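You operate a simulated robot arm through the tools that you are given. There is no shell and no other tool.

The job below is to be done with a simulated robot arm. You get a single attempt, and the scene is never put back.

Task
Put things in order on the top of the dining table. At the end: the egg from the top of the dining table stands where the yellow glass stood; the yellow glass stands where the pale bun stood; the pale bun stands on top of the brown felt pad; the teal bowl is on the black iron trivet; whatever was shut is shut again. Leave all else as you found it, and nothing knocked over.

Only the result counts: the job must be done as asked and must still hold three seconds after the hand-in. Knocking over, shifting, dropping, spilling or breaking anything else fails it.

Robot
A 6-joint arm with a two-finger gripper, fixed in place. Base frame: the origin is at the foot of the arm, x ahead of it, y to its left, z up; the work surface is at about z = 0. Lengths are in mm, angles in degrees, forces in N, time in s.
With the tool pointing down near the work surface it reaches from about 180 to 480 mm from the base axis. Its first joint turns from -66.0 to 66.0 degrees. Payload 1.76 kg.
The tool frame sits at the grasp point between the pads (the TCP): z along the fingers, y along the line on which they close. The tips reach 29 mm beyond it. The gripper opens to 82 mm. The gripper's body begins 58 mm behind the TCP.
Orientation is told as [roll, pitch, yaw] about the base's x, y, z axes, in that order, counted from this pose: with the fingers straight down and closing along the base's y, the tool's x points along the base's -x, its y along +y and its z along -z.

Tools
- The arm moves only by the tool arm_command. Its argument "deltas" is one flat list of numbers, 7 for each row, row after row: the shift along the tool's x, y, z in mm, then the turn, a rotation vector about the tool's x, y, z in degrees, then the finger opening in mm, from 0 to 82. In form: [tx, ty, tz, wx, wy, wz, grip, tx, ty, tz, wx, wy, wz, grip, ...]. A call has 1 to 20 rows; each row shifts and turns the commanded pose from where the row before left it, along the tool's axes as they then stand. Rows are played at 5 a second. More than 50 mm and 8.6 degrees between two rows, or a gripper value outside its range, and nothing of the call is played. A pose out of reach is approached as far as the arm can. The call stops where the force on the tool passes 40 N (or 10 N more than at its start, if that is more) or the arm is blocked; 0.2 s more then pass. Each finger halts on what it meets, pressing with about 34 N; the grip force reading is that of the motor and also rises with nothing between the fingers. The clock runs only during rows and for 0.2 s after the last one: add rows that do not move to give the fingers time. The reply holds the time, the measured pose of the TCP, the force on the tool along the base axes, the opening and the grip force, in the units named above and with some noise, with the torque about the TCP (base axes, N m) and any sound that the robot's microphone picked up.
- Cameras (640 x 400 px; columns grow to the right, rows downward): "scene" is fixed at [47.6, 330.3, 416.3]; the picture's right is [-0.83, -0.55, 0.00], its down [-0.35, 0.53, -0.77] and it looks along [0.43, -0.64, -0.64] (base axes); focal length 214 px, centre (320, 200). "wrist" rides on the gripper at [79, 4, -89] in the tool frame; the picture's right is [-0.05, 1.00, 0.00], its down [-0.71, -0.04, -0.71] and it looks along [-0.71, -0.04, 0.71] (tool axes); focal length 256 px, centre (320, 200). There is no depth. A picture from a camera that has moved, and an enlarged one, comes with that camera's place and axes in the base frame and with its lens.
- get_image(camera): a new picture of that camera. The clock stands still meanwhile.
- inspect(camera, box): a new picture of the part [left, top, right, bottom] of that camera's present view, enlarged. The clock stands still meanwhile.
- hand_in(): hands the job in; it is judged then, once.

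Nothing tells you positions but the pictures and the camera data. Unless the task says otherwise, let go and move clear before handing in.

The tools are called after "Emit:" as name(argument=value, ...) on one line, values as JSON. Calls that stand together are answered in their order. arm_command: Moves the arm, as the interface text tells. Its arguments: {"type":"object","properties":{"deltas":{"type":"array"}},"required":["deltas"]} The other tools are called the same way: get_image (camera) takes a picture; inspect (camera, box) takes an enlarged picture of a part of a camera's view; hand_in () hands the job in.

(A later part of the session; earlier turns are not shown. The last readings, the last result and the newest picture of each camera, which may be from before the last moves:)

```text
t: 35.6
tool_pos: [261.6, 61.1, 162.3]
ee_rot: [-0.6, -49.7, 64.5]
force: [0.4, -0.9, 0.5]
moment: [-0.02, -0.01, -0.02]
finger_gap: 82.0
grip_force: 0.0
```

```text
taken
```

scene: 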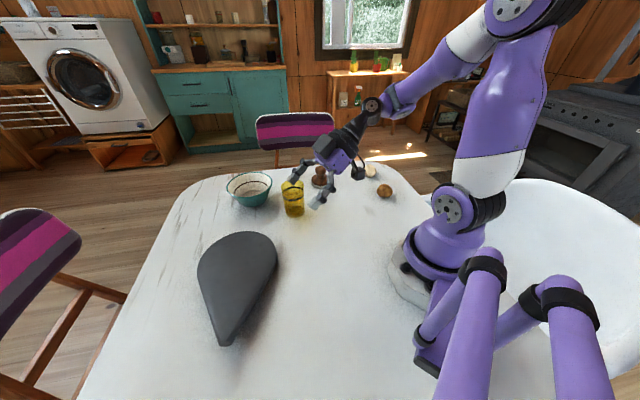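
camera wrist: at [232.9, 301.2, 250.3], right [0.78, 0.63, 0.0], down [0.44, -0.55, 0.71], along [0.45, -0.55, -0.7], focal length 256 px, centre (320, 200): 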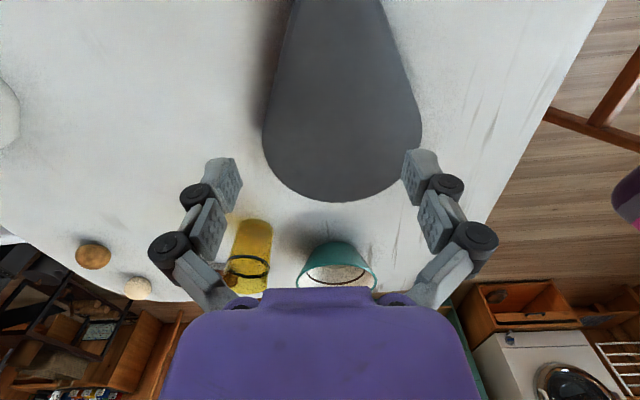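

Emit:
arm_command(deltas=[25.5, 0, 21.4, 0, 0, 0, 82, 25.5, 0, 21.4, 0, 0, 0, 82, 25.5, 0, 21.4, 0, 0, 0, 82, 0, 0, 0, 0, 0, 0, 82])

Emit:
get_image(camera="wrist")

Emit:
inspect(camera="wrist", box=[200, 100, 440, 250])

```text
t: 36.6
tool_pos: [264.0, 60.6, 63.3]
ee_rot: [-0.6, -49.5, 64.5]
force: [0.4, -0.4, 0.6]
moment: [0.0, 0.01, -0.03]
finger_gap: 82.2
grip_force: 0.1
```

```text
taken
camera wrist: at [205.4, -46.0, 59.2], right [-0.88, 0.47, 0.03], down [-0.01, -0.09, 1.0], along [0.47, 0.88, 0.08], focal length 256 px, centre (320, 200)
```

wrist: 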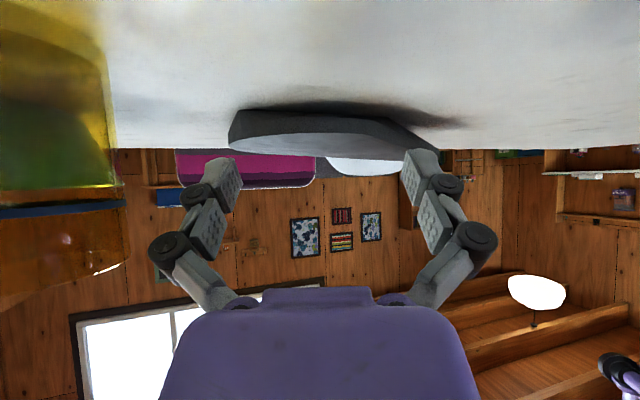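

```text
2.67 times, centred on (320, 175) of wrist
camera zoom: at [205.4, -46.0, 59.2], right [-0.88, 0.47, 0.03], down [-0.01, -0.09, 1.0], along [0.47, 0.88, 0.08], focal length 683 px, centre (320, 267)
```

zoom: 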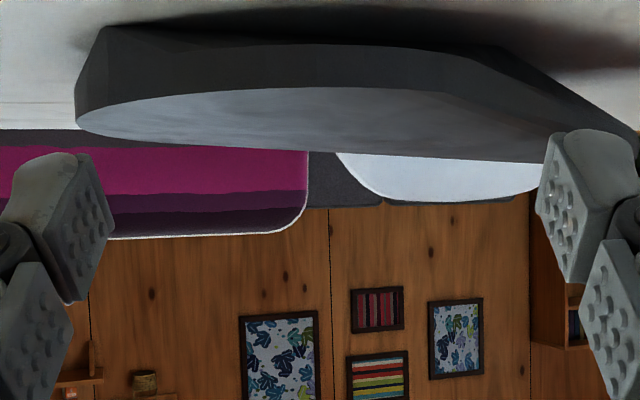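

Emit:
inspect(camera="wrist", box=[225, 85, 345, 160])

Emit:
inspect(camera="wrist", box=[340, 90, 460, 165])

```text
5.33 times, centred on (285, 122) of wrist
camera zoom: at [205.4, -46.0, 59.2], right [-0.88, 0.47, 0.03], down [-0.01, -0.09, 1.0], along [0.47, 0.88, 0.08], focal length 1365 px, centre (507, 613)
```

zoom: 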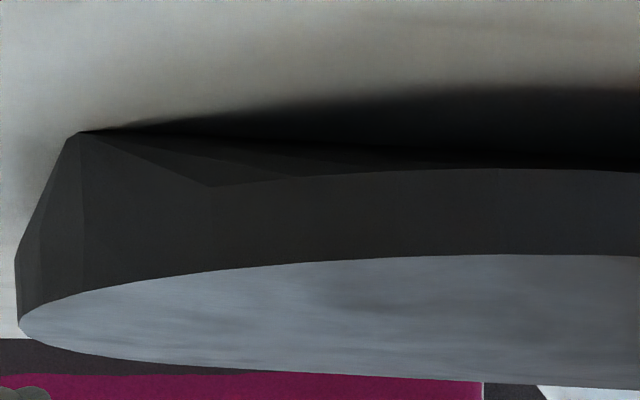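

```text
5.33 times, centred on (400, 128) of wrist
camera zoom: at [205.4, -46.0, 59.2], right [-0.88, 0.47, 0.03], down [-0.01, -0.09, 1.0], along [0.47, 0.88, 0.08], focal length 1365 px, centre (-107, 587)
```

zoom: 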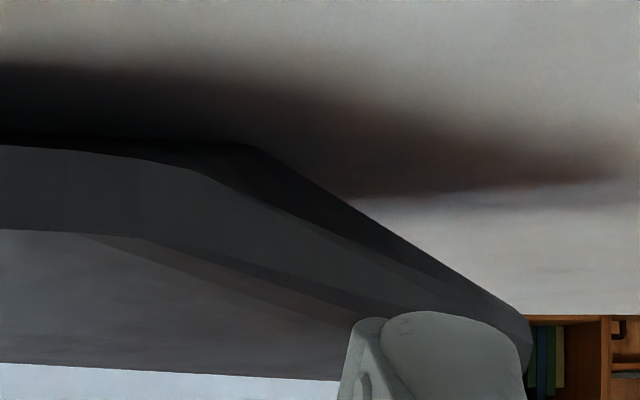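

The plate seems hinged or footed at its round end: two feet at about (363,115) and (440,190), with a raised nose near (233,318) that could be the handle of a lid. I'll go up and look at the round end from the far-right side for a hinge.

Emit:
arm_command(deltas=[-25.5, 0, -21.4, 0, 0, 0, 82, -25.5, 0, -21.4, 0, 0, 0, 82, -25.5, 0, -21.4, 0, 0, 0, 82, 0, 0, 0, 0, 8.3, 0, 82, 0, 0, 0, 0, 8.3, 0, 82, 0, 0, 0, 0, 8.3, 0, 82, 0, 0, 0, 0, 8.3, 0, 82, 0, 0, 0, 0, 8.3, 0, 82, 0, 0, 0, 0, 8.3, 0, 82, 0, 0, 0, 0, 0, -8, 82, 0, 0, 0, 0, 0, -8, 82, 0, 0, 0, 0, 0, -8, 82, 0, 0, 0, 0, 0, -8, 82, 0, 0, 0, 0, 0, -8, 82, 0, 0, 0, 0, 0, -8, 82, 0, 0, 0, 0, 0, -8, 82, 0, 0, 0, 0, 0, -8, 82, 0, 0, 0, 0, 0, 0, 82])

```text
t: 40.4
tool_pos: [262.5, 61.6, 162.6]
ee_rot: [-0.1, 0.4, 128.2]
force: [-0.4, -0.2, 0.0]
moment: [-0.02, 0.0, 0.01]
finger_gap: 82.0
grip_force: 0.0
```

Emit:
arm_command(deltas=[8.6, -40.5, 0, 0, 0, 0, 82, 8.6, -40.5, 0, 0, 0, 0, 82, 8.6, -40.5, 0, 0, 0, 0, 82, 0, 0, 0, 0, 0, 0, 82])

Emit:
get_image(camera="wrist")

Emit:
inspect(camera="wrist", box=[160, 0, 480, 200])

```text
t: 41.4
tool_pos: [374.6, 116.0, 163.1]
ee_rot: [0.0, 0.4, 128.0]
force: [0.0, 0.3, 0.4]
moment: [-0.01, 0.03, -0.04]
finger_gap: 82.1
grip_force: 0.0
```

```text
taken
camera wrist: at [418.2, 51.8, 252.2], right [-0.82, -0.57, 0.0], down [-0.41, 0.58, 0.7], along [-0.4, 0.58, -0.71], focal length 256 px, centre (320, 200)
```

wrist: 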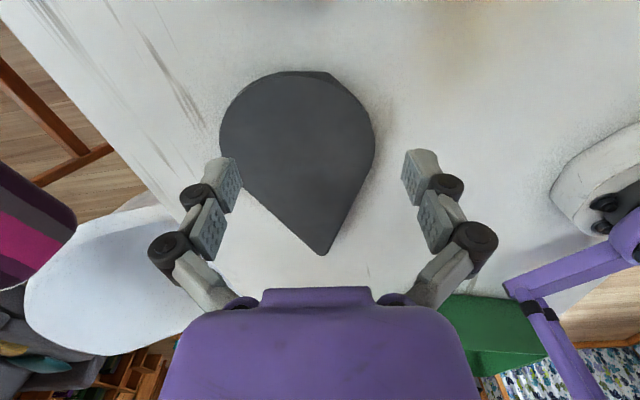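

```text
2.00 times, centred on (320, 100) of wrist
camera zoom: at [418.2, 51.8, 252.2], right [-0.82, -0.57, 0.0], down [-0.41, 0.58, 0.7], along [-0.4, 0.58, -0.71], focal length 512 px, centre (320, 400)
```

zoom: 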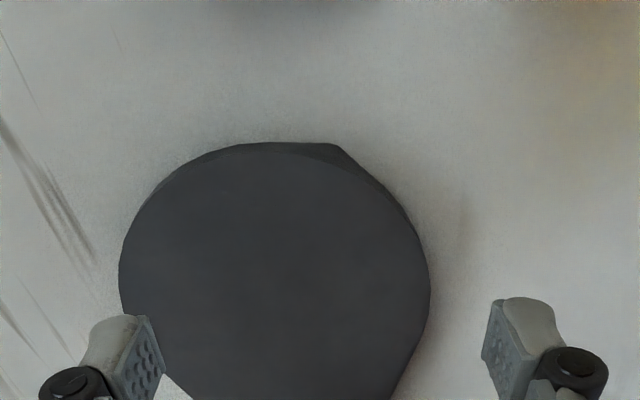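

Only one protruding black corner shows, at about (364,117), so a black thing may be sticking out from under the plate, perhaps the trivet. I'll get nearer to it.

Emit:
arm_command(deltas=[0, 0, 0, 0, 0, 7, 82, 0, 0, 0, 0, 0, 7, 82, 0, 0, 0, 0, 0, 7, 82, 0, 0, 0, 0, 0, 7, 82, 17.4, 5.4, 39, 0, 0, 0, 82, 17.4, 5.4, 39, 0, 0, 0, 82, 0, 0, 0, 0, 0, 0, 82])

Emit:
get_image(camera="wrist")

Emit:
inspect(camera="wrist", box=[220, 80, 420, 205])

```text
t: 43.0
tool_pos: [368.2, 78.4, 85.1]
ee_rot: [-0.3, 0.3, 100.0]
force: [0.5, 0.6, 0.0]
moment: [0.01, 0.0, 0.01]
finger_gap: 82.3
grip_force: 0.0
```

```text
taken
camera wrist: at [377.3, 0.1, 173.8], right [-0.99, -0.12, 0.0], down [-0.09, 0.71, 0.7], along [-0.08, 0.7, -0.71], focal length 256 px, centre (320, 200)
```

wrist: 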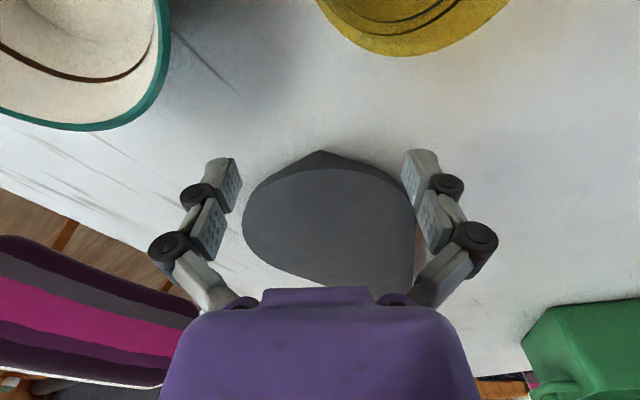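

```text
3.20 times, centred on (320, 142) of wrist
camera zoom: at [377.3, 0.1, 173.8], right [-0.99, -0.12, 0.0], down [-0.09, 0.71, 0.7], along [-0.08, 0.7, -0.71], focal length 819 px, centre (320, 384)
```

zoom: 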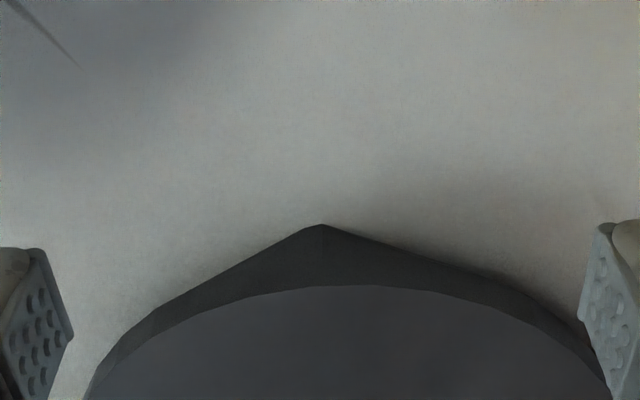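

The dark piece is one solid whose skirt reaches the table at that corner; it looks like a loose cover or lid. Before touching it I'll look closely at the right side of the table: the tamper, the pale round thing and the brown one.

Emit:
arm_command(deltas=[0, 0, -40, 0, 0, 0, 82, 0, 0, -40, 0, 0, 0, 82, 0, 0, -35, 0, 0, 8, 82, 0, 0, 0, 0, 0, 8, 82, 0, 0, 0, 0, 0, 8, 82, 0, 0, 0, 0, 0, 8, 82, 0, 0, 0, 0, 0, 8, 82, 0, 0, 0, 0, 0, 8, 82, 0, 0, 0, 0, 0, 8, 82, 0, 0, 0, 0, 0, 8, 82, 0, 0, 0, 0, 0, 8, 82, 0, 0, 0, 0, 0, 8, 82, 0, 0, 0, 0, 0, 8, 82, 0, 0, 0, 0, 0, 8, 82, 0, 0, 0, 0, 0, 4, 82, 0, 0, 0, 0, 0, 0, 82])

```text
t: 46.4
tool_pos: [368.9, 79.0, 200.1]
ee_rot: [-0.3, -0.3, -0.1]
force: [-0.5, 1.0, -0.6]
moment: [0.0, -0.01, 0.02]
finger_gap: 82.1
grip_force: 0.3
```

Emit:
arm_command(deltas=[14.1, -35.6, 0, 0, 0, 0, 82, 14.1, -35.6, 0, 0, 0, 0, 82, 14.1, -35.6, 0, 0, 0, 0, 82, 14.1, -35.6, 0, 0, 0, 0, 82, 14.1, -35.6, 5, 0, 0, 0, 82, 14.1, -35.6, 5, 0, 0, 0, 82, 14.1, -35.6, 10, 0, 0, 0, 82, 0, 0, 0, 0, 0, 0, 82])

Emit:
get_image(camera="wrist")

Emit:
inspect(camera="wrist", box=[300, 60, 460, 160])

Emit:
inspect(camera="scene", box=[180, 220, 300, 360])

```text
t: 48.2
tool_pos: [271.4, -169.3, 180.7]
ee_rot: [-0.4, -0.4, 0.0]
force: [0.4, 0.0, -0.4]
moment: [0.01, 0.02, 0.0]
finger_gap: 82.2
grip_force: 0.1
```

```text
taken
camera wrist: at [190.4, -165.2, 269.6], right [0.05, 1.0, 0.0], down [0.7, -0.03, 0.71], along [0.71, -0.04, -0.7], focal length 256 px, centre (320, 200)
```

wrist: 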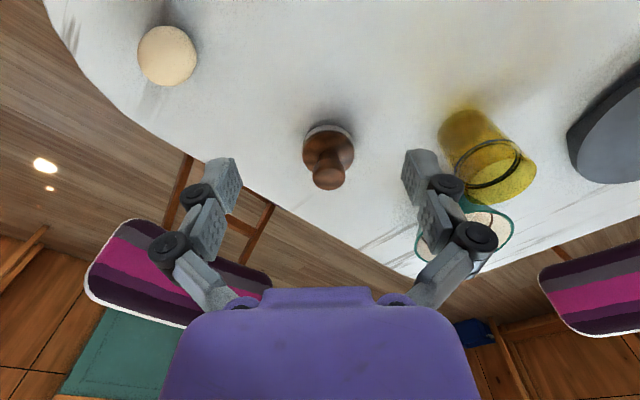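

```text
4.00 times, centred on (380, 110) of wrist
camera zoom: at [190.4, -165.2, 269.6], right [0.05, 1.0, 0.0], down [0.7, -0.03, 0.71], along [0.71, -0.04, -0.7], focal length 1024 px, centre (80, 560)
```

zoom: 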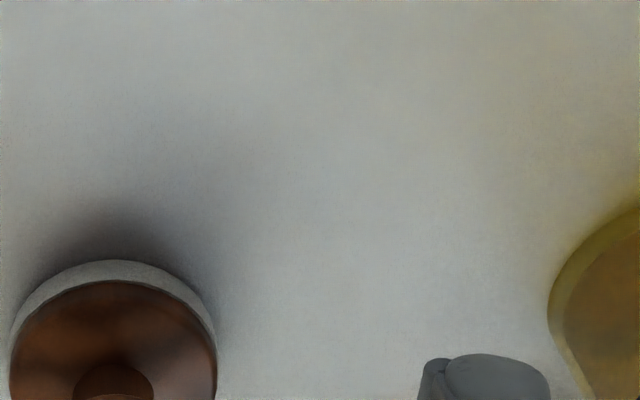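

```text
2.86 times, centred on (240, 290) of scene
camera zoom: at [47.6, 330.3, 416.3], right [-0.83, -0.55, 0.0], down [-0.35, 0.53, -0.77], along [0.43, -0.64, -0.64], focal length 613 px, centre (549, -57)
```

zoom: 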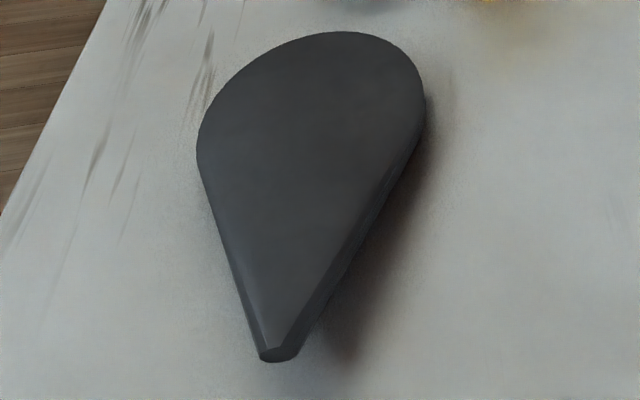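

The shadows under the plate are just room-tinted, so nothing certain yet about what lies below. I'll look closely at the pale round thing and the brown one to tell egg from bun.

Emit:
arm_command(deltas=[10, -40, 0, 0, 0, 0, 82, 20, -35, 0, 0, 0, 0, 82, 20, -20, 0, 0, 0, 8, 82, 0, 0, 0, 0, 0, 8, 82, 0, 0, 0, 0, 0, 8, 82, 0, 0, 0, 0, 0, 8, 82, 0, 0, 0, 0, 0, 0, 82])

Emit:
get_image(camera="wrist")

```text
t: 49.8
tool_pos: [220.4, -265.0, 181.7]
ee_rot: [-0.1, -0.3, -32.1]
force: [-1.1, 0.6, 0.4]
moment: [-0.02, 0.02, 0.02]
finger_gap: 82.1
grip_force: 0.0
```

```text
taken
camera wrist: at [154.4, -219.0, 269.6], right [0.58, 0.82, 0.0], down [0.57, -0.4, 0.71], along [0.58, -0.41, -0.7], focal length 256 px, centre (320, 200)
```

wrist: 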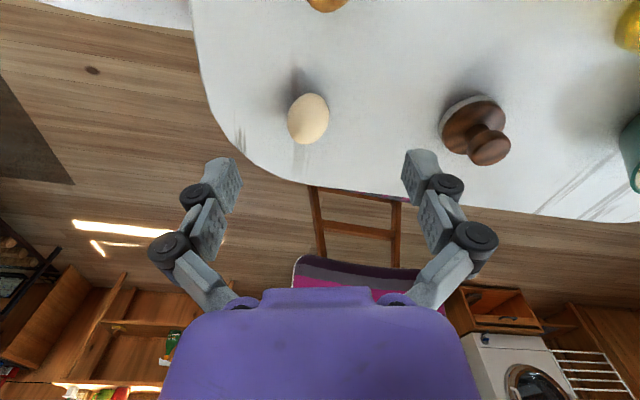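

Emit:
inspect(camera="wrist", box=[260, 70, 360, 160])

Emit:
arm_command(deltas=[40, 0, 0, 0, 0, 0, 82, 30, 0, 0, 0, 0, 0, 82, 0, 0, 0, 0, 0, 0, 82])

Emit:
get_image(camera="wrist")

```text
4.44 times, centred on (310, 115) of wrist
camera zoom: at [154.4, -219.0, 269.6], right [0.58, 0.82, 0.0], down [0.57, -0.4, 0.71], along [0.58, -0.41, -0.7], focal length 1138 px, centre (364, 578)
```

zoom: 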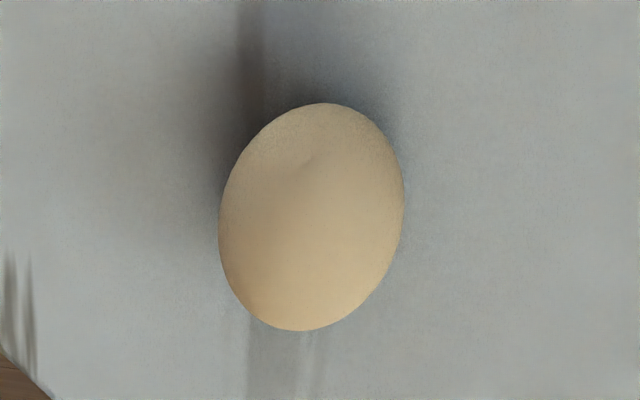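

```text
t: 50.6
tool_pos: [161.3, -227.6, 181.1]
ee_rot: [-0.1, -0.4, -32.0]
force: [-0.3, 0.2, 0.8]
moment: [0.0, -0.03, 0.0]
finger_gap: 82.1
grip_force: 0.1
```

```text
taken
camera wrist: at [94.8, -181.6, 269.7], right [0.57, 0.82, 0.0], down [0.58, -0.4, 0.71], along [0.58, -0.41, -0.7], focal length 256 px, centre (320, 200)
```

wrist: 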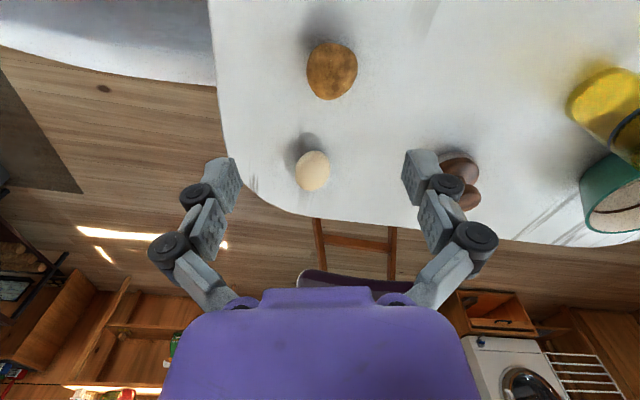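

Emit:
inspect(camera="wrist", box=[285, 25, 385, 115])

Emit:
inspect(camera="wrist", box=[270, 130, 370, 220])

Emit:
inspect(camera="scene", box=[355, 155, 405, 205])

```text
4.44 times, centred on (335, 70) of wrist
camera zoom: at [94.8, -181.6, 269.7], right [0.57, 0.82, 0.0], down [0.58, -0.4, 0.71], along [0.58, -0.41, -0.7], focal length 1138 px, centre (253, 778)
```

zoom: 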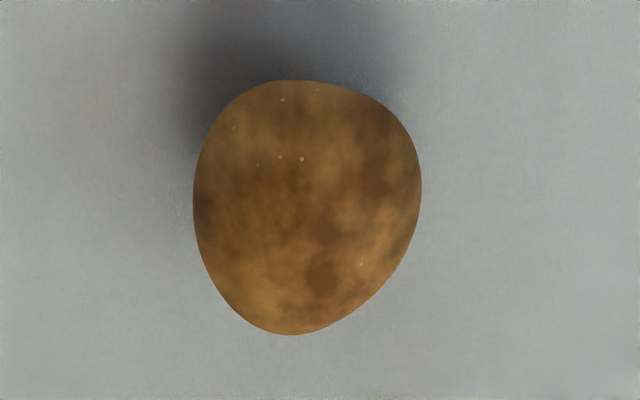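

```text
4.44 times, centred on (320, 175) of wrist
camera zoom: at [94.8, -181.6, 269.7], right [0.57, 0.82, 0.0], down [0.58, -0.4, 0.71], along [0.58, -0.41, -0.7], focal length 1138 px, centre (320, 311)
```

zoom: 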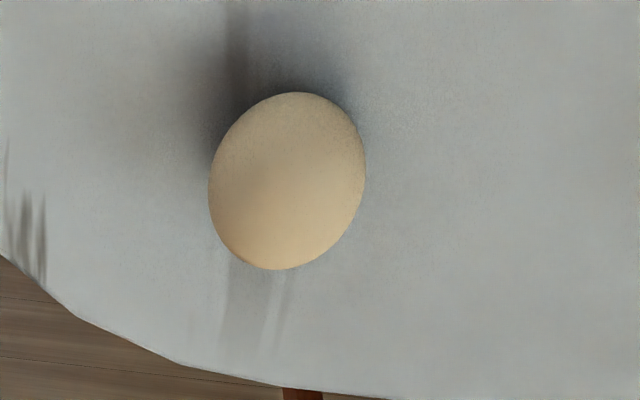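

```text
8.00 times, centred on (380, 180) of scene
camera zoom: at [47.6, 330.3, 416.3], right [-0.83, -0.55, 0.0], down [-0.35, 0.53, -0.77], along [0.43, -0.64, -0.64], focal length 1716 px, centre (-160, 360)
```

zoom: 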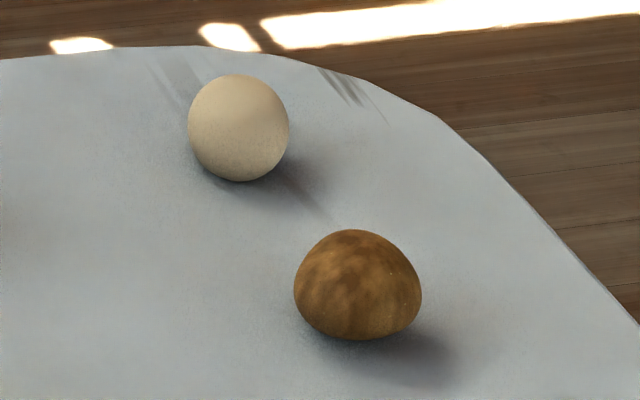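

The pale one is a smooth oval about 55 × 43 mm lying on its side; the brown one is a lumpy dome about 48 mm wide. I'll go nearer to both to judge which is egg and which is bun.

Emit:
arm_command(deltas=[-20, 0, 35, 0, 0, 0, 82, -20, 0, 35, 0, 0, 0, 82, 0, 0, 0, 0, 0, 0, 82])

Emit:
get_image(camera="wrist")

```text
t: 51.4
tool_pos: [194.1, -249.6, 110.5]
ee_rot: [-0.1, -0.5, -32.1]
force: [0.3, 0.2, 0.4]
moment: [0.04, 0.0, 0.0]
finger_gap: 82.0
grip_force: 0.0
```

```text
taken
camera wrist: at [128.4, -202.9, 199.1], right [0.57, 0.82, 0.0], down [0.58, -0.4, 0.71], along [0.58, -0.41, -0.7], focal length 256 px, centre (320, 200)
```

wrist: 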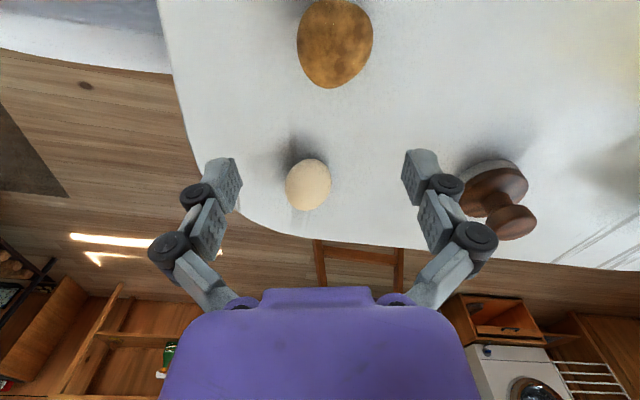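

Emit:
inspect(camera="wrist", box=[280, 0, 390, 100])

Emit:
inspect(camera="wrist", box=[270, 145, 350, 225])

```text
4.00 times, centred on (335, 50) of wrist
camera zoom: at [128.4, -202.9, 199.1], right [0.57, 0.82, 0.0], down [0.58, -0.4, 0.71], along [0.58, -0.41, -0.7], focal length 1024 px, centre (260, 800)
```

zoom: 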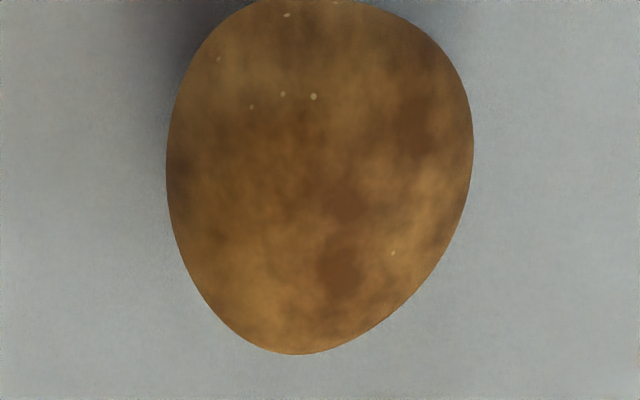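

```text
5.00 times, centred on (310, 185) of wrist
camera zoom: at [128.4, -202.9, 199.1], right [0.57, 0.82, 0.0], down [0.58, -0.4, 0.71], along [0.58, -0.41, -0.7], focal length 1280 px, centre (370, 275)
```

zoom: 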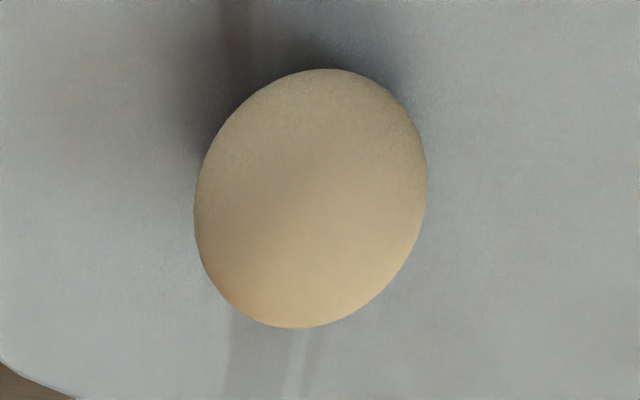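

The brown dome looks like a small bread bun and the pale oval like an egg lying on its side. Now I'll go back left and take a lower, nearer look under the plate from the base side, well above it first.

Emit:
arm_command(deltas=[0, 0, -45, 0, 0, 0, 82, 0, 0, -45, 0, 0, 0, 82, 0, 0, 0, 0, 0, -8.4, 82, 0, 0, 0, 0, 0, -8.4, 82, 0, 0, 0, 0, 0, -8.4, 82, 0, 0, 0, 0, 0, -8.4, 82, 0, 0, 0, 0, 0, -8.4, 82, 0, 0, 0, 0, 0, -8.4, 82, 0, 0, 0, 0, 0, -8.4, 82, 0, 0, 0, 0, 0, -8.2, 82, 0, 0, 0, 0, 0, 0, 82])

Emit:
arm_command(deltas=[-31.5, 31.7, 0, 0, 0, 0, 82, -31.5, 31.7, 0, 0, 0, 0, 82, -31.5, 31.7, 0, 0, 0, 0, 82, -31.5, 31.7, 0, 0, 0, 0, 82, -31.5, 31.7, 0, 0, 0, 0, 82, -31.5, 31.7, 0, 0, 0, 0, 82, -31.5, 31.7, 0, 0, 0, 0, 82, -31.5, 31.7, 0, 0, 0, 0, 82, -31.5, 31.7, 0, 0, 0, 0, 82, -31.5, 31.7, 0, 0, 0, 0, 82, 0, 0, 0, 0, 0, 0, 82])

```text
t: 53.8
tool_pos: [195.6, -249.4, 201.3]
ee_rot: [-0.4, -0.1, 35.1]
force: [0.0, -0.2, 0.3]
moment: [0.02, 0.02, 0.01]
finger_gap: 81.7
grip_force: 0.2
```

```text
t: 56.2
tool_pos: [272.1, 191.4, 198.9]
ee_rot: [-0.4, -0.1, 34.9]
force: [-0.3, -0.8, 0.5]
moment: [-0.01, 0.02, 0.01]
finger_gap: 82.2
grip_force: 0.1
```

Emit:
arm_command(deltas=[0, 0, 35, 0, 0, 0, 82, 0, 0, 34, 0, 0, 0, 82, 0, 0, 0, 0, -8.3, 0, 82, 0, 0, 0, 0, -8.3, 0, 82, 0, 0, 0, 0, -8.3, 0, 82, 0, 0, 0, 0, -8.3, 0, 82, 0, 0, 0, 0, 0, 0, 82])

Emit:
get_image(camera="wrist")

```text
t: 57.8
tool_pos: [272.9, 189.8, 129.7]
ee_rot: [-0.4, -33.3, 35.2]
force: [0.1, -0.5, 0.1]
moment: [0.01, 0.0, -0.01]
finger_gap: 82.4
grip_force: 0.0
```

```text
taken
camera wrist: at [173.4, 128.1, 161.3], right [-0.54, 0.84, 0.02], down [0.18, 0.09, 0.98], along [0.82, 0.53, -0.2], focal length 256 px, centre (320, 200)
```

wrist: 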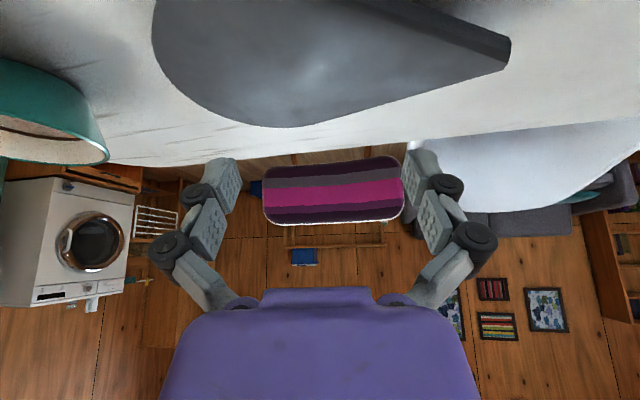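

Emit:
arm_command(deltas=[0, 0, 0, 0, -8.3, 0, 82, 0, 0, 0, 0, -8.3, 0, 82, 0, 0, 0, 0, 0, 0, 82])

Emit:
arm_command(deltas=[15.3, 0, 12.9, 0, 0, 0, 82, 15.3, 0, 12.9, 0, 0, 0, 82, 0, 0, 0, 0, 0, 0, 82])

Emit:
get_image(camera="wrist")

```text
t: 58.6
tool_pos: [272.0, 190.9, 129.7]
ee_rot: [-0.6, -49.9, 35.5]
force: [-0.3, -0.2, 0.2]
moment: [-0.02, -0.02, 0.02]
finger_gap: 82.0
grip_force: 0.0
```

```text
t: 59.4
tool_pos: [273.2, 192.2, 89.7]
ee_rot: [-0.6, -49.9, 35.4]
force: [0.1, 0.4, 0.4]
moment: [-0.03, 0.03, 0.01]
finger_gap: 81.9
grip_force: 0.1
```

```text
taken
camera wrist: at [172.3, 126.9, 86.9], right [-0.54, 0.84, 0.03], down [-0.05, -0.07, 1.0], along [0.84, 0.54, 0.08], focal length 256 px, centre (320, 200)
```

wrist: 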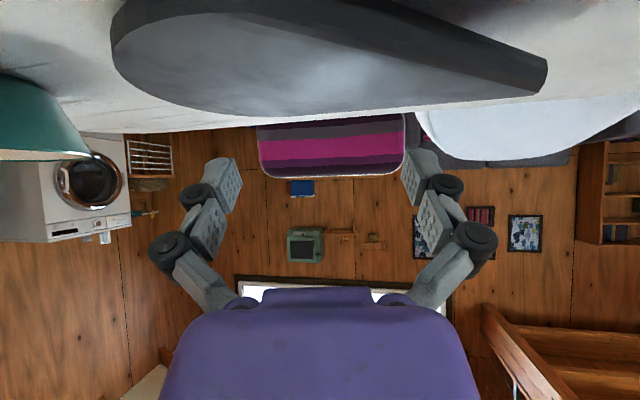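

Emit:
arm_command(deltas=[9.6, 0, 8, 0, 0, 0, 82, 9.6, 0, 8, 0, 0, 0, 82, 0, 0, 0, 0, 0, 0, 82])

Emit:
get_image(camera="wrist")

Emit:
inspect(camera="wrist", box=[80, 0, 340, 130])

Emit:
inspect(camera="wrist", box=[330, 0, 590, 130])

```text
t: 60.2
tool_pos: [272.8, 191.1, 65.1]
ee_rot: [-0.6, -49.9, 35.5]
force: [-0.4, 0.9, 0.5]
moment: [-0.02, -0.02, -0.02]
finger_gap: 82.0
grip_force: 0.0
```

```text
taken
camera wrist: at [171.8, 126.4, 61.4], right [-0.54, 0.84, 0.03], down [-0.05, -0.07, 1.0], along [0.84, 0.54, 0.08], focal length 256 px, centre (320, 200)
```

wrist: 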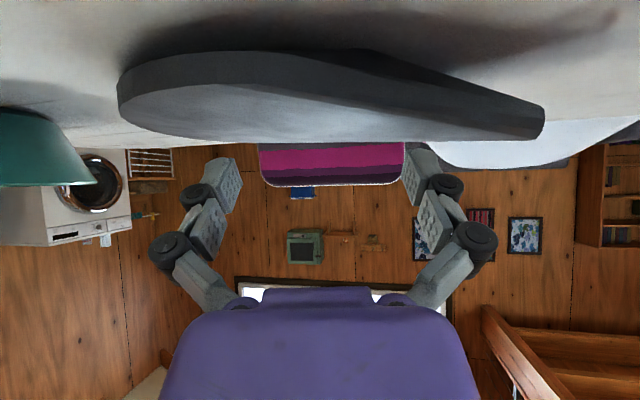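

```text
2.46 times, centred on (210, 65) of wrist
camera zoom: at [171.8, 126.4, 61.4], right [-0.54, 0.84, 0.03], down [-0.05, -0.07, 1.0], along [0.84, 0.54, 0.08], focal length 630 px, centre (591, 532)
```

zoom: 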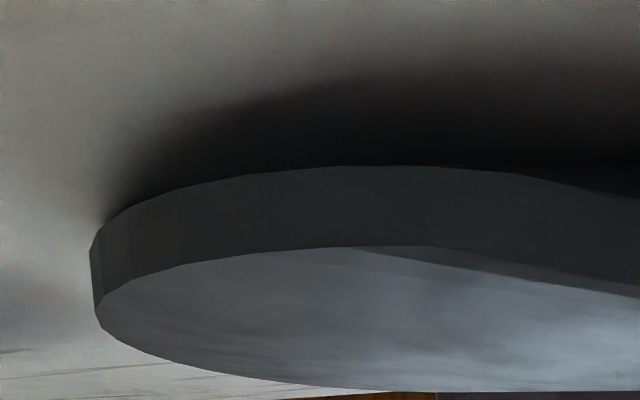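

```text
2.46 times, centred on (460, 65) of wrist
camera zoom: at [171.8, 126.4, 61.4], right [-0.54, 0.84, 0.03], down [-0.05, -0.07, 1.0], along [0.84, 0.54, 0.08], focal length 630 px, centre (-25, 532)
```

zoom: 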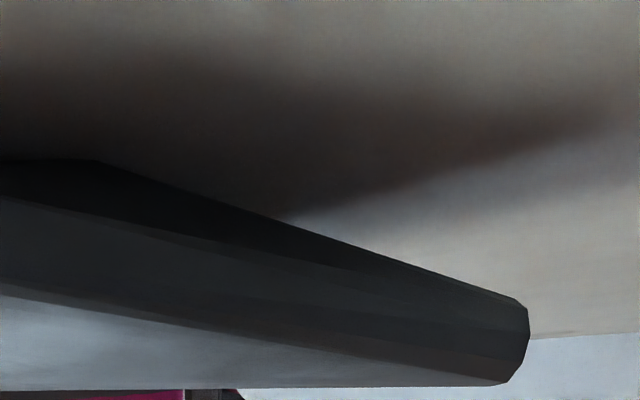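

From here I can make out a second low foot at about (269,220) on the table, so the dark piece looks like a three-footed iron stand with a nose-like handle. That may be the black iron trivet itself, and the felt pad may lie under it. I'll rise and line up over its nose at (235,315) to look and test gently.

Emit:
arm_command(deltas=[-23, 0, -19.3, 0, 0, 0, 82, -23, 0, -19.3, 0, 0, 0, 82, -23, 0, -19.3, 0, 0, 0, 82, 0, 0, 0, 0, 8.3, 0, 82, 0, 0, 0, 0, 8.3, 0, 82, 0, 0, 0, 0, 8.3, 0, 82, 0, 0, 0, 0, 8.3, 0, 82, 0, 0, 0, 0, 8.3, 0, 82, 0, 0, 0, 0, 8.3, 0, 82, 0, 0, 0, 0, 0, 0, 82])

Emit:
arm_command(deltas=[0, 0, 0, 0, 0, 8, 82, 0, 0, 0, 0, 0, 8, 82, 0, 0, 0, 0, 0, 8, 82, 0, 0, 0, 0, 0, 8, 82, 0, 0, 0, 0, 0, 8, 82, 0, 0, 0, 0, 0, 8, 82, 0, 0, 0, 0, 0, 8, 82, 0, 0, 0, 0, 0, 8, 82, 0, 0, 0, 0, 0, 8, 82, 0, 0, 0, 0, 0, 8, 82, 0, 0, 0, 0, 0, 0, 82])

```text
t: 62.4
tool_pos: [272.5, 190.9, 155.8]
ee_rot: [-0.3, 0.0, 35.0]
force: [0.9, -0.6, -0.5]
moment: [0.01, 0.02, 0.0]
finger_gap: 82.4
grip_force: 0.1
```

```text
t: 64.8
tool_pos: [271.2, 191.6, 154.4]
ee_rot: [0.0, -0.4, -45.2]
force: [-0.1, 0.1, 0.4]
moment: [0.02, -0.01, -0.01]
finger_gap: 82.3
grip_force: 0.0
```

Emit:
arm_command(deltas=[35.5, 20.8, 0, 0, 0, 0, 82, 35.5, 20.8, 0, 0, 0, 0, 82, 35.5, 20.8, 20, 0, 0, 0, 82, 0, 0, 0, 0, 0, 0, 82])

Emit:
get_image(camera="wrist")

Emit:
inspect(camera="wrist", box=[240, 100, 400, 200])

```text
t: 65.8
tool_pos: [240.1, 309.9, 134.2]
ee_rot: [0.0, -0.4, -45.0]
force: [-0.2, -0.8, -0.5]
moment: [0.0, -0.03, -0.01]
finger_gap: 82.1
grip_force: 0.1
```

```text
taken
camera wrist: at [184.9, 369.9, 222.6], right [0.74, 0.67, 0.0], down [0.47, -0.52, 0.71], along [0.48, -0.53, -0.7], focal length 256 px, centre (320, 200)
```

wrist: 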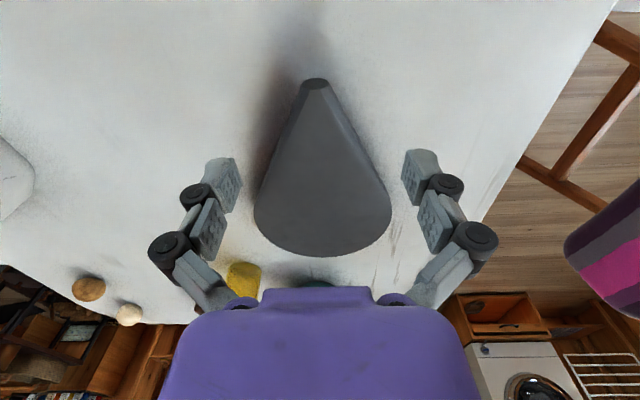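

```text
4.00 times, centred on (320, 150) of wrist
camera zoom: at [184.9, 369.9, 222.6], right [0.74, 0.67, 0.0], down [0.47, -0.52, 0.71], along [0.48, -0.53, -0.7], focal length 1024 px, centre (320, 400)
```

zoom: 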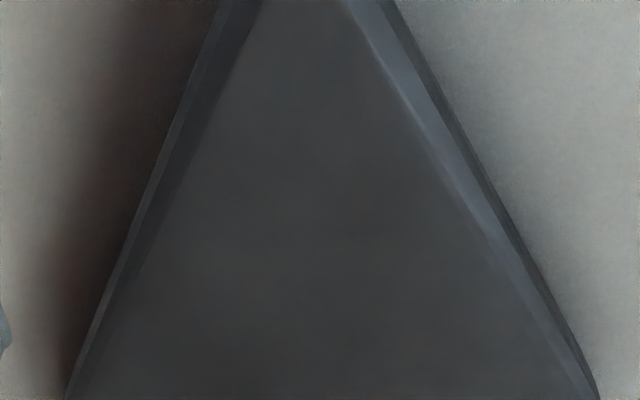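

The piece is clearly a round plate on three feet with a rod-like handle, so I take it to be the black iron trivet. The felt pad is still missing, so I'll sweep the camera over the right side and around the robot's foot.

Emit:
arm_command(deltas=[0, 0, -40, 0, 0, 0, 82, 0, 0, -40, 0, 0, 0, 82, -35, -35, -20, 0, 0, 0, 82, -20, -45, 0, 0, 0, 0, 82, 0, -49, 0, 0, 0, 0, 82, 0, -49, 0, 0, 0, 0, 82, 0, -49, 0, 0, 0, 0, 82, 20, -45, 0, 0, 0, 0, 82, 20, -45, 0, 0, 0, 0, 82, 20, -45, 0, 0, 0, 0, 82, 0, 0, 0, 0, 0, 0, 82])

Emit:
get_image(camera="wrist")

```text
refused: row 3 steps farther than a row can; nothing moved
```

```text
taken
camera wrist: at [184.9, 369.9, 222.6], right [0.74, 0.67, 0.0], down [0.47, -0.52, 0.71], along [0.48, -0.53, -0.7], focal length 256 px, centre (320, 200)
```

wrist: 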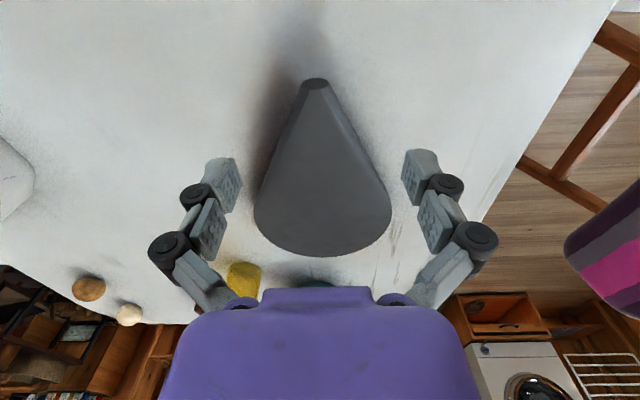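

Emit:
arm_command(deltas=[0, 0, -45, 0, 0, 0, 82, 0, 0, -45, 0, 0, 0, 82, -29, -29, 0, 0, 0, 0, 82, -29, -29, 0, 0, 0, 0, 82, -29, -29, 0, 0, 0, 0, 82, -29, -29, 0, 0, 0, 0, 82, -29, -29, 0, 0, 0, 0, 82, -29, -29, 0, 0, 0, 0, 82, -29, -29, 0, 0, 0, 0, 82, -29, -29, 0, 0, 0, 0, 82, -29, -29, 0, 0, 0, 0, 82, -29, -29, 0, 0, 0, 0, 82, 0, 0, 0, 0, 0, 0, 82])

Emit:
arm_command(deltas=[0, 0, 0, 0, 0, 8, 82, 0, 0, 0, 0, 0, 8, 82, 0, 0, 0, 0, 0, 8, 82, 0, 0, 0, 0, 0, 8, 82, 0, 0, 0, 0, 0, 8, 82, 0, 0, 0, 0, 0, 8, 82, 0, 0, 0, 0, 0, 8, 82, 0, 0, 0, 0, 0, 0, 82])

Emit:
get_image(camera="wrist")

```text
t: 68.6
tool_pos: [238.7, -98.7, 222.9]
ee_rot: [0.0, -0.4, -45.0]
force: [-0.6, -0.6, 0.7]
moment: [0.02, -0.01, -0.01]
finger_gap: 82.0
grip_force: 0.1
out of reach, approached as far as the arm can: row 2
```

```text
t: 70.4
tool_pos: [240.9, -98.7, 219.5]
ee_rot: [0.3, -0.3, -101.2]
force: [0.4, 0.8, -0.2]
moment: [-0.01, -0.01, -0.03]
finger_gap: 82.4
grip_force: 0.0
```

```text
taken
camera wrist: at [257.7, -20.2, 309.9], right [0.97, -0.24, 0.01], down [-0.18, -0.68, 0.71], along [-0.17, -0.69, -0.7], focal length 256 px, centre (320, 200)
```

wrist: 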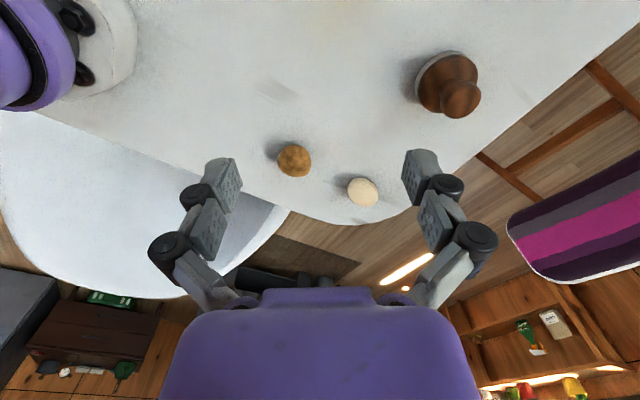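

The right side holds nothing more, so the pad is still unseen. I'll gently tap the dark piece from above at its centre, about (346,192), to learn from force and sound what it is.

Emit:
arm_command(deltas=[0, 0, 0, 0, 0, -8, 0, 0, 0, 0, 0, 0, -8, 0, 0, 0, 0, 0, 0, -8, 0, 0, 0, 0, 0, 0, -8, 0, 0, 0, 0, 0, 0, -8, 0, 0, 0, 0, 0, 0, -8, 0, 0, 0, 0, 0, 0, -8, 0, 0, 0, 0, 0, 0, -8, 0, 0, 0, 0, 0, 0, -8, 0, 0, 0, 0, 0, 0, -8, 0, 0, 0, 0, 0, 0, -8, 0, 0, 0, 0, 0, 0, -8, 0, 0, 0, 0, 0, 0, 0, 0])

```text
t: 73.2
tool_pos: [239.3, -97.7, 220.3]
ee_rot: [-0.3, -0.3, -4.9]
force: [-1.2, 0.7, 0.5]
moment: [0.01, 0.01, -0.03]
finger_gap: 0.0
grip_force: 28.8
```

Emit:
arm_command(deltas=[-11.7, 42.6, 0, 0, 0, 0, 0, -11.7, 42.6, 0, 0, 0, 0, 0, -11.7, 42.6, 0, 0, 0, 0, 0, -11.7, 42.6, 0, 0, 0, 0, 0, -11.7, 42.6, 0, 0, 0, 0, 0, -11.7, 42.6, 0, 0, 0, 0, 0, -11.7, 42.6, 0, 0, 0, 0, 0, 0, 0, 45, 0, 0, 0, 0, 0, 0, 45, 0, 0, 0, 0, 0, 0, 45, 0, 0, 0, 0, 0, 0, 0, 0, 0, 0, 0])

Emit:
get_image(camera="wrist")

Emit:
get_image(camera="scene")

```text
t: 75.6
tool_pos: [346.6, 187.2, 84.3]
ee_rot: [-0.2, -0.3, -5.0]
force: [0.5, 0.3, 0.1]
moment: [0.03, 0.02, -0.01]
finger_gap: 0.1
grip_force: 29.0
out of reach, approached as far as the arm can: row 7
```

```text
taken
camera wrist: at [266.6, 198.7, 172.9], right [0.14, 0.99, 0.0], down [0.7, -0.1, 0.71], along [0.7, -0.1, -0.7], focal length 256 px, centre (320, 200)
```

wrist: 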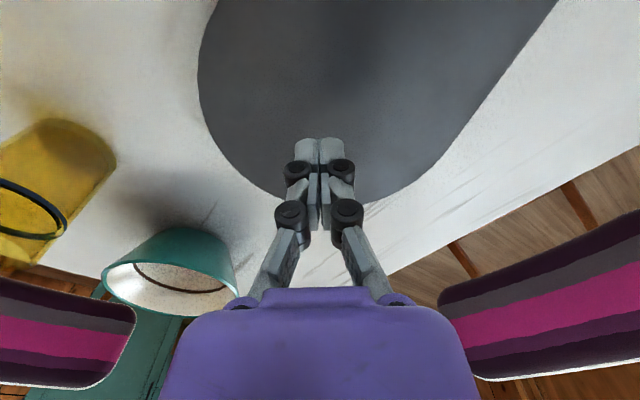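

```text
taken
```

scene: 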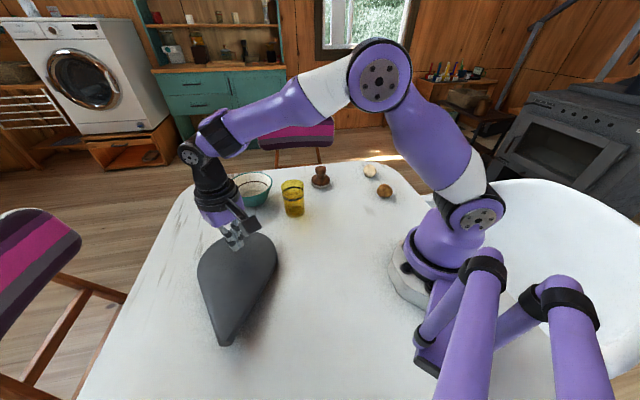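

Emit:
arm_command(deltas=[0, 0, 10, 0, 0, 0, 0, 0, 0, 10, 0, 0, 0, 0, 0, 0, 3, 0, 0, 0, 0, 0, 0, 2, 0, 0, 0, 0, 0, 0, 1, 0, 0, 0, 0, 0, 0, 1, 0, 0, 0, 0, 0, 0, 0, 0, 0, 0, 0])

```text
t: 77.2
tool_pos: [347.5, 187.5, 57.2]
ee_rot: [-0.4, -0.4, -5.0]
force: [0.6, 0.9, 0.7]
moment: [0.0, 0.05, 0.02]
finger_gap: 0.0
grip_force: 28.7
```

Emit:
arm_command(deltas=[0, 0, 1, 0, 0, 0, 0, 0, 0, 1, 0, 0, 0, 0, 0, 0, 1, 0, 0, 0, 0, 0, 0, 1, 0, 0, 0, 0, 0, 0, 0, 0, 0, 0, 0])

```text
t: 78.4
tool_pos: [348.1, 186.6, 53.6]
ee_rot: [-0.3, -0.2, -5.0]
force: [1.0, 0.3, -0.7]
moment: [0.01, 0.0, 0.0]
finger_gap: 0.0
grip_force: 28.8
```

Emit:
arm_command(deltas=[0, 0, 1, 0, 0, 0, 0, 0, 0, 1, 0, 0, 0, 0, 0, 0, 1, 0, 0, 0, 0, 0, 0, 1, 0, 0, 0, 0, 0, 0, 0, 0, 0, 0, 0])

Emit:
inspect(camera="wrist", box=[240, 80, 400, 200])

```text
t: 79.6
tool_pos: [347.1, 186.5, 51.0]
ee_rot: [-0.1, -0.3, -5.1]
force: [-8.9, -3.9, 24.2]
moment: [-0.09, 0.32, 0.0]
finger_gap: 6.0
grip_force: 28.6
```

```text
3.33 times, centred on (320, 140) of wrist
camera zoom: at [266.9, 198.7, 139.6], right [0.14, 0.99, 0.0], down [0.7, -0.1, 0.71], along [0.7, -0.1, -0.7], focal length 853 px, centre (320, 400)
```

zoom: 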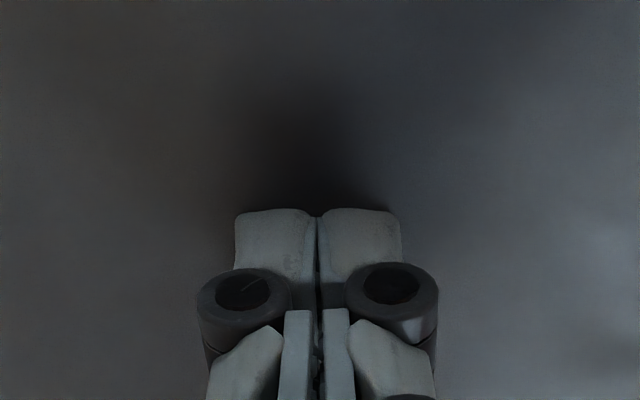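

The top is firm at about z = 22–23 there (24 N), with no sound. I'll lift off and check that nothing shifted.

Emit:
arm_command(deltas=[0, 0, -3, 0, 0, 0, 0, 0, 0, -20, 0, 0, 0, 0, 0, 0, -40, 0, 0, 0, 0, 0, 0, -40, 0, 0, 0, 40, 0, 0, 0, 0, 0, 0, 60])

Emit:
inspect(camera="scene", box=[180, 220, 300, 360])

```text
t: 80.8
tool_pos: [346.4, 188.0, 153.8]
ee_rot: [-0.2, -0.4, -5.0]
force: [-0.6, 0.1, 0.6]
moment: [0.0, 0.0, 0.0]
finger_gap: 60.0
grip_force: 0.0
```

```text
2.86 times, centred on (240, 290) of scene
camera zoom: at [47.6, 330.3, 416.3], right [-0.83, -0.55, 0.0], down [-0.35, 0.53, -0.77], along [0.43, -0.64, -0.64], focal length 613 px, centre (549, -57)
```

zoom: 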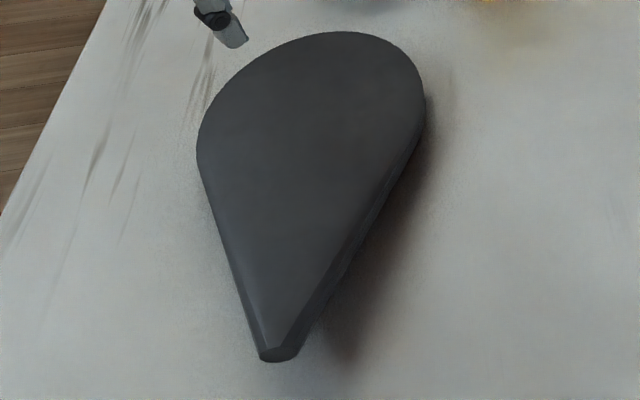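

Nothing shifted and the piece is rigid. I'll check closely whether the pad might lie under the bowl, the glass or the tamper.

Emit:
inspect(camera="scene", box=[270, 165, 340, 225])

Emit:
arm_command(deltas=[30, -40, 0, 0, 0, 0, 82, 30, -40, 0, 0, 0, 0, 82, 30, -40, 0, 0, 0, 0, 82, 30, -40, 0, 0, 0, 0, 82, 0, 0, 20, 0, 0, 0, 82, 0, 0, 20, 0, 0, 0, 82, 0, 0, 0, 0, 0, 0, 82])

Emit:
get_image(camera="wrist")

Emit:
inspect(camera="scene", box=[220, 160, 330, 225])

```text
6.67 times, centred on (305, 195) of scene
camera zoom: at [47.6, 330.3, 416.3], right [-0.83, -0.55, 0.0], down [-0.35, 0.53, -0.77], along [0.43, -0.64, -0.64], focal length 1430 px, centre (420, 233)
```

zoom: 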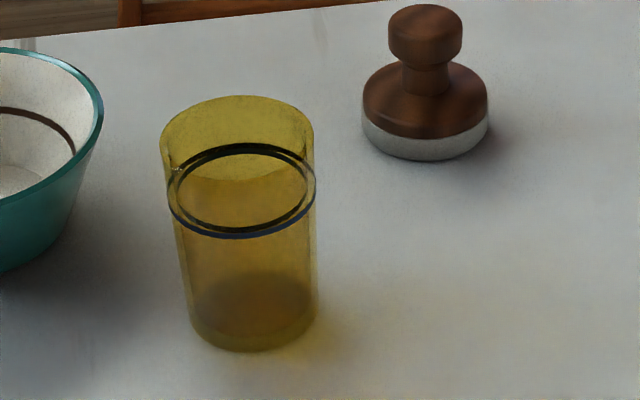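

```text
t: 82.4
tool_pos: [213.0, 38.5, 113.7]
ee_rot: [-0.2, -0.3, -5.1]
force: [0.6, 0.0, 0.3]
moment: [-0.01, -0.02, -0.01]
finger_gap: 81.8
grip_force: 0.0
```

```text
taken
camera wrist: at [132.7, 49.6, 201.8], right [0.14, 0.99, 0.0], down [0.7, -0.1, 0.71], along [0.7, -0.1, -0.7], focal length 256 px, centre (320, 200)
```

wrist: 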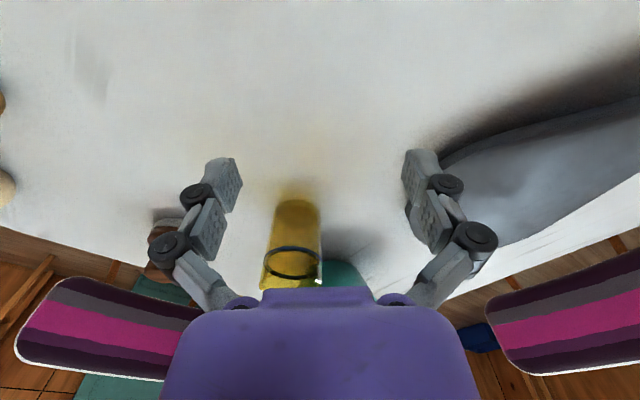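

```text
5.82 times, centred on (275, 192) of scene
camera zoom: at [47.6, 330.3, 416.3], right [-0.83, -0.55, 0.0], down [-0.35, 0.53, -0.77], along [0.43, -0.64, -0.64], focal length 1248 px, centre (582, 244)
```

zoom: 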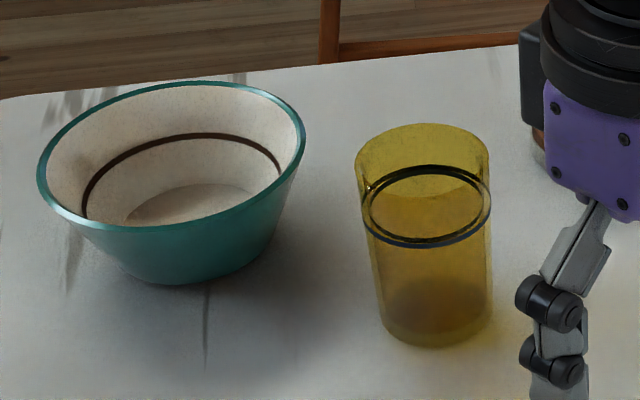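

The glass and bowl stand plainly on the table and both look empty, so the pad can only be under the dark footed piece. I'll go to its handle at about (250,294) and try a careful grip there.

Emit:
arm_command(deltas=[0, 0, -20, 0, 0, 8.2, 82, 0, 0, -20, 0, 0, 8.2, 82, 0, 0, 0, 0, 0, 8.1, 82, 0, 0, 0, 0, 0, 8.1, 82, 0, 0, 0, 0, 0, 8.1, 82, 26.3, 34.1, 0, 0, 0, 0, 82, 26.3, 34.1, 0, 0, 0, 0, 82, 26.3, 34.1, 0, 0, 0, 0, 82, 26.3, 34.1, 0, 0, 0, 0, 82, 26.3, 34.1, 0, 0, 0, 0, 82, 26.3, 34.1, 0, 0, 0, 0, 82, 0, 0, 0, 0, 0, 0, 82])

Emit:
get_image(camera="wrist")

```text
t: 85.0
tool_pos: [249.7, 294.3, 151.9]
ee_rot: [0.0, -0.3, -45.8]
force: [0.6, 0.1, 0.0]
moment: [0.01, 0.05, 0.0]
finger_gap: 82.2
grip_force: 0.0
```

```text
taken
camera wrist: at [195.6, 355.0, 240.8], right [0.75, 0.66, 0.0], down [0.46, -0.53, 0.71], along [0.47, -0.54, -0.7], focal length 256 px, centre (320, 200)
```

wrist: 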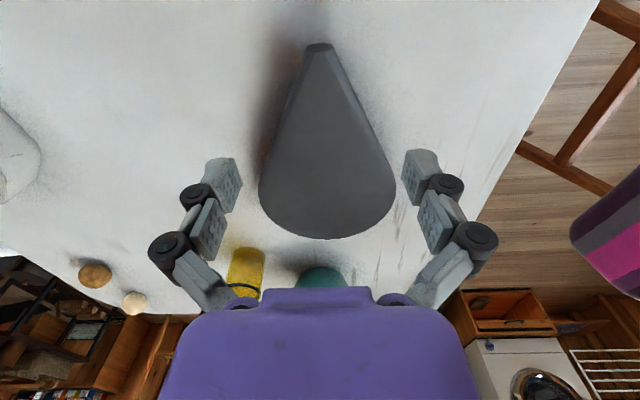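

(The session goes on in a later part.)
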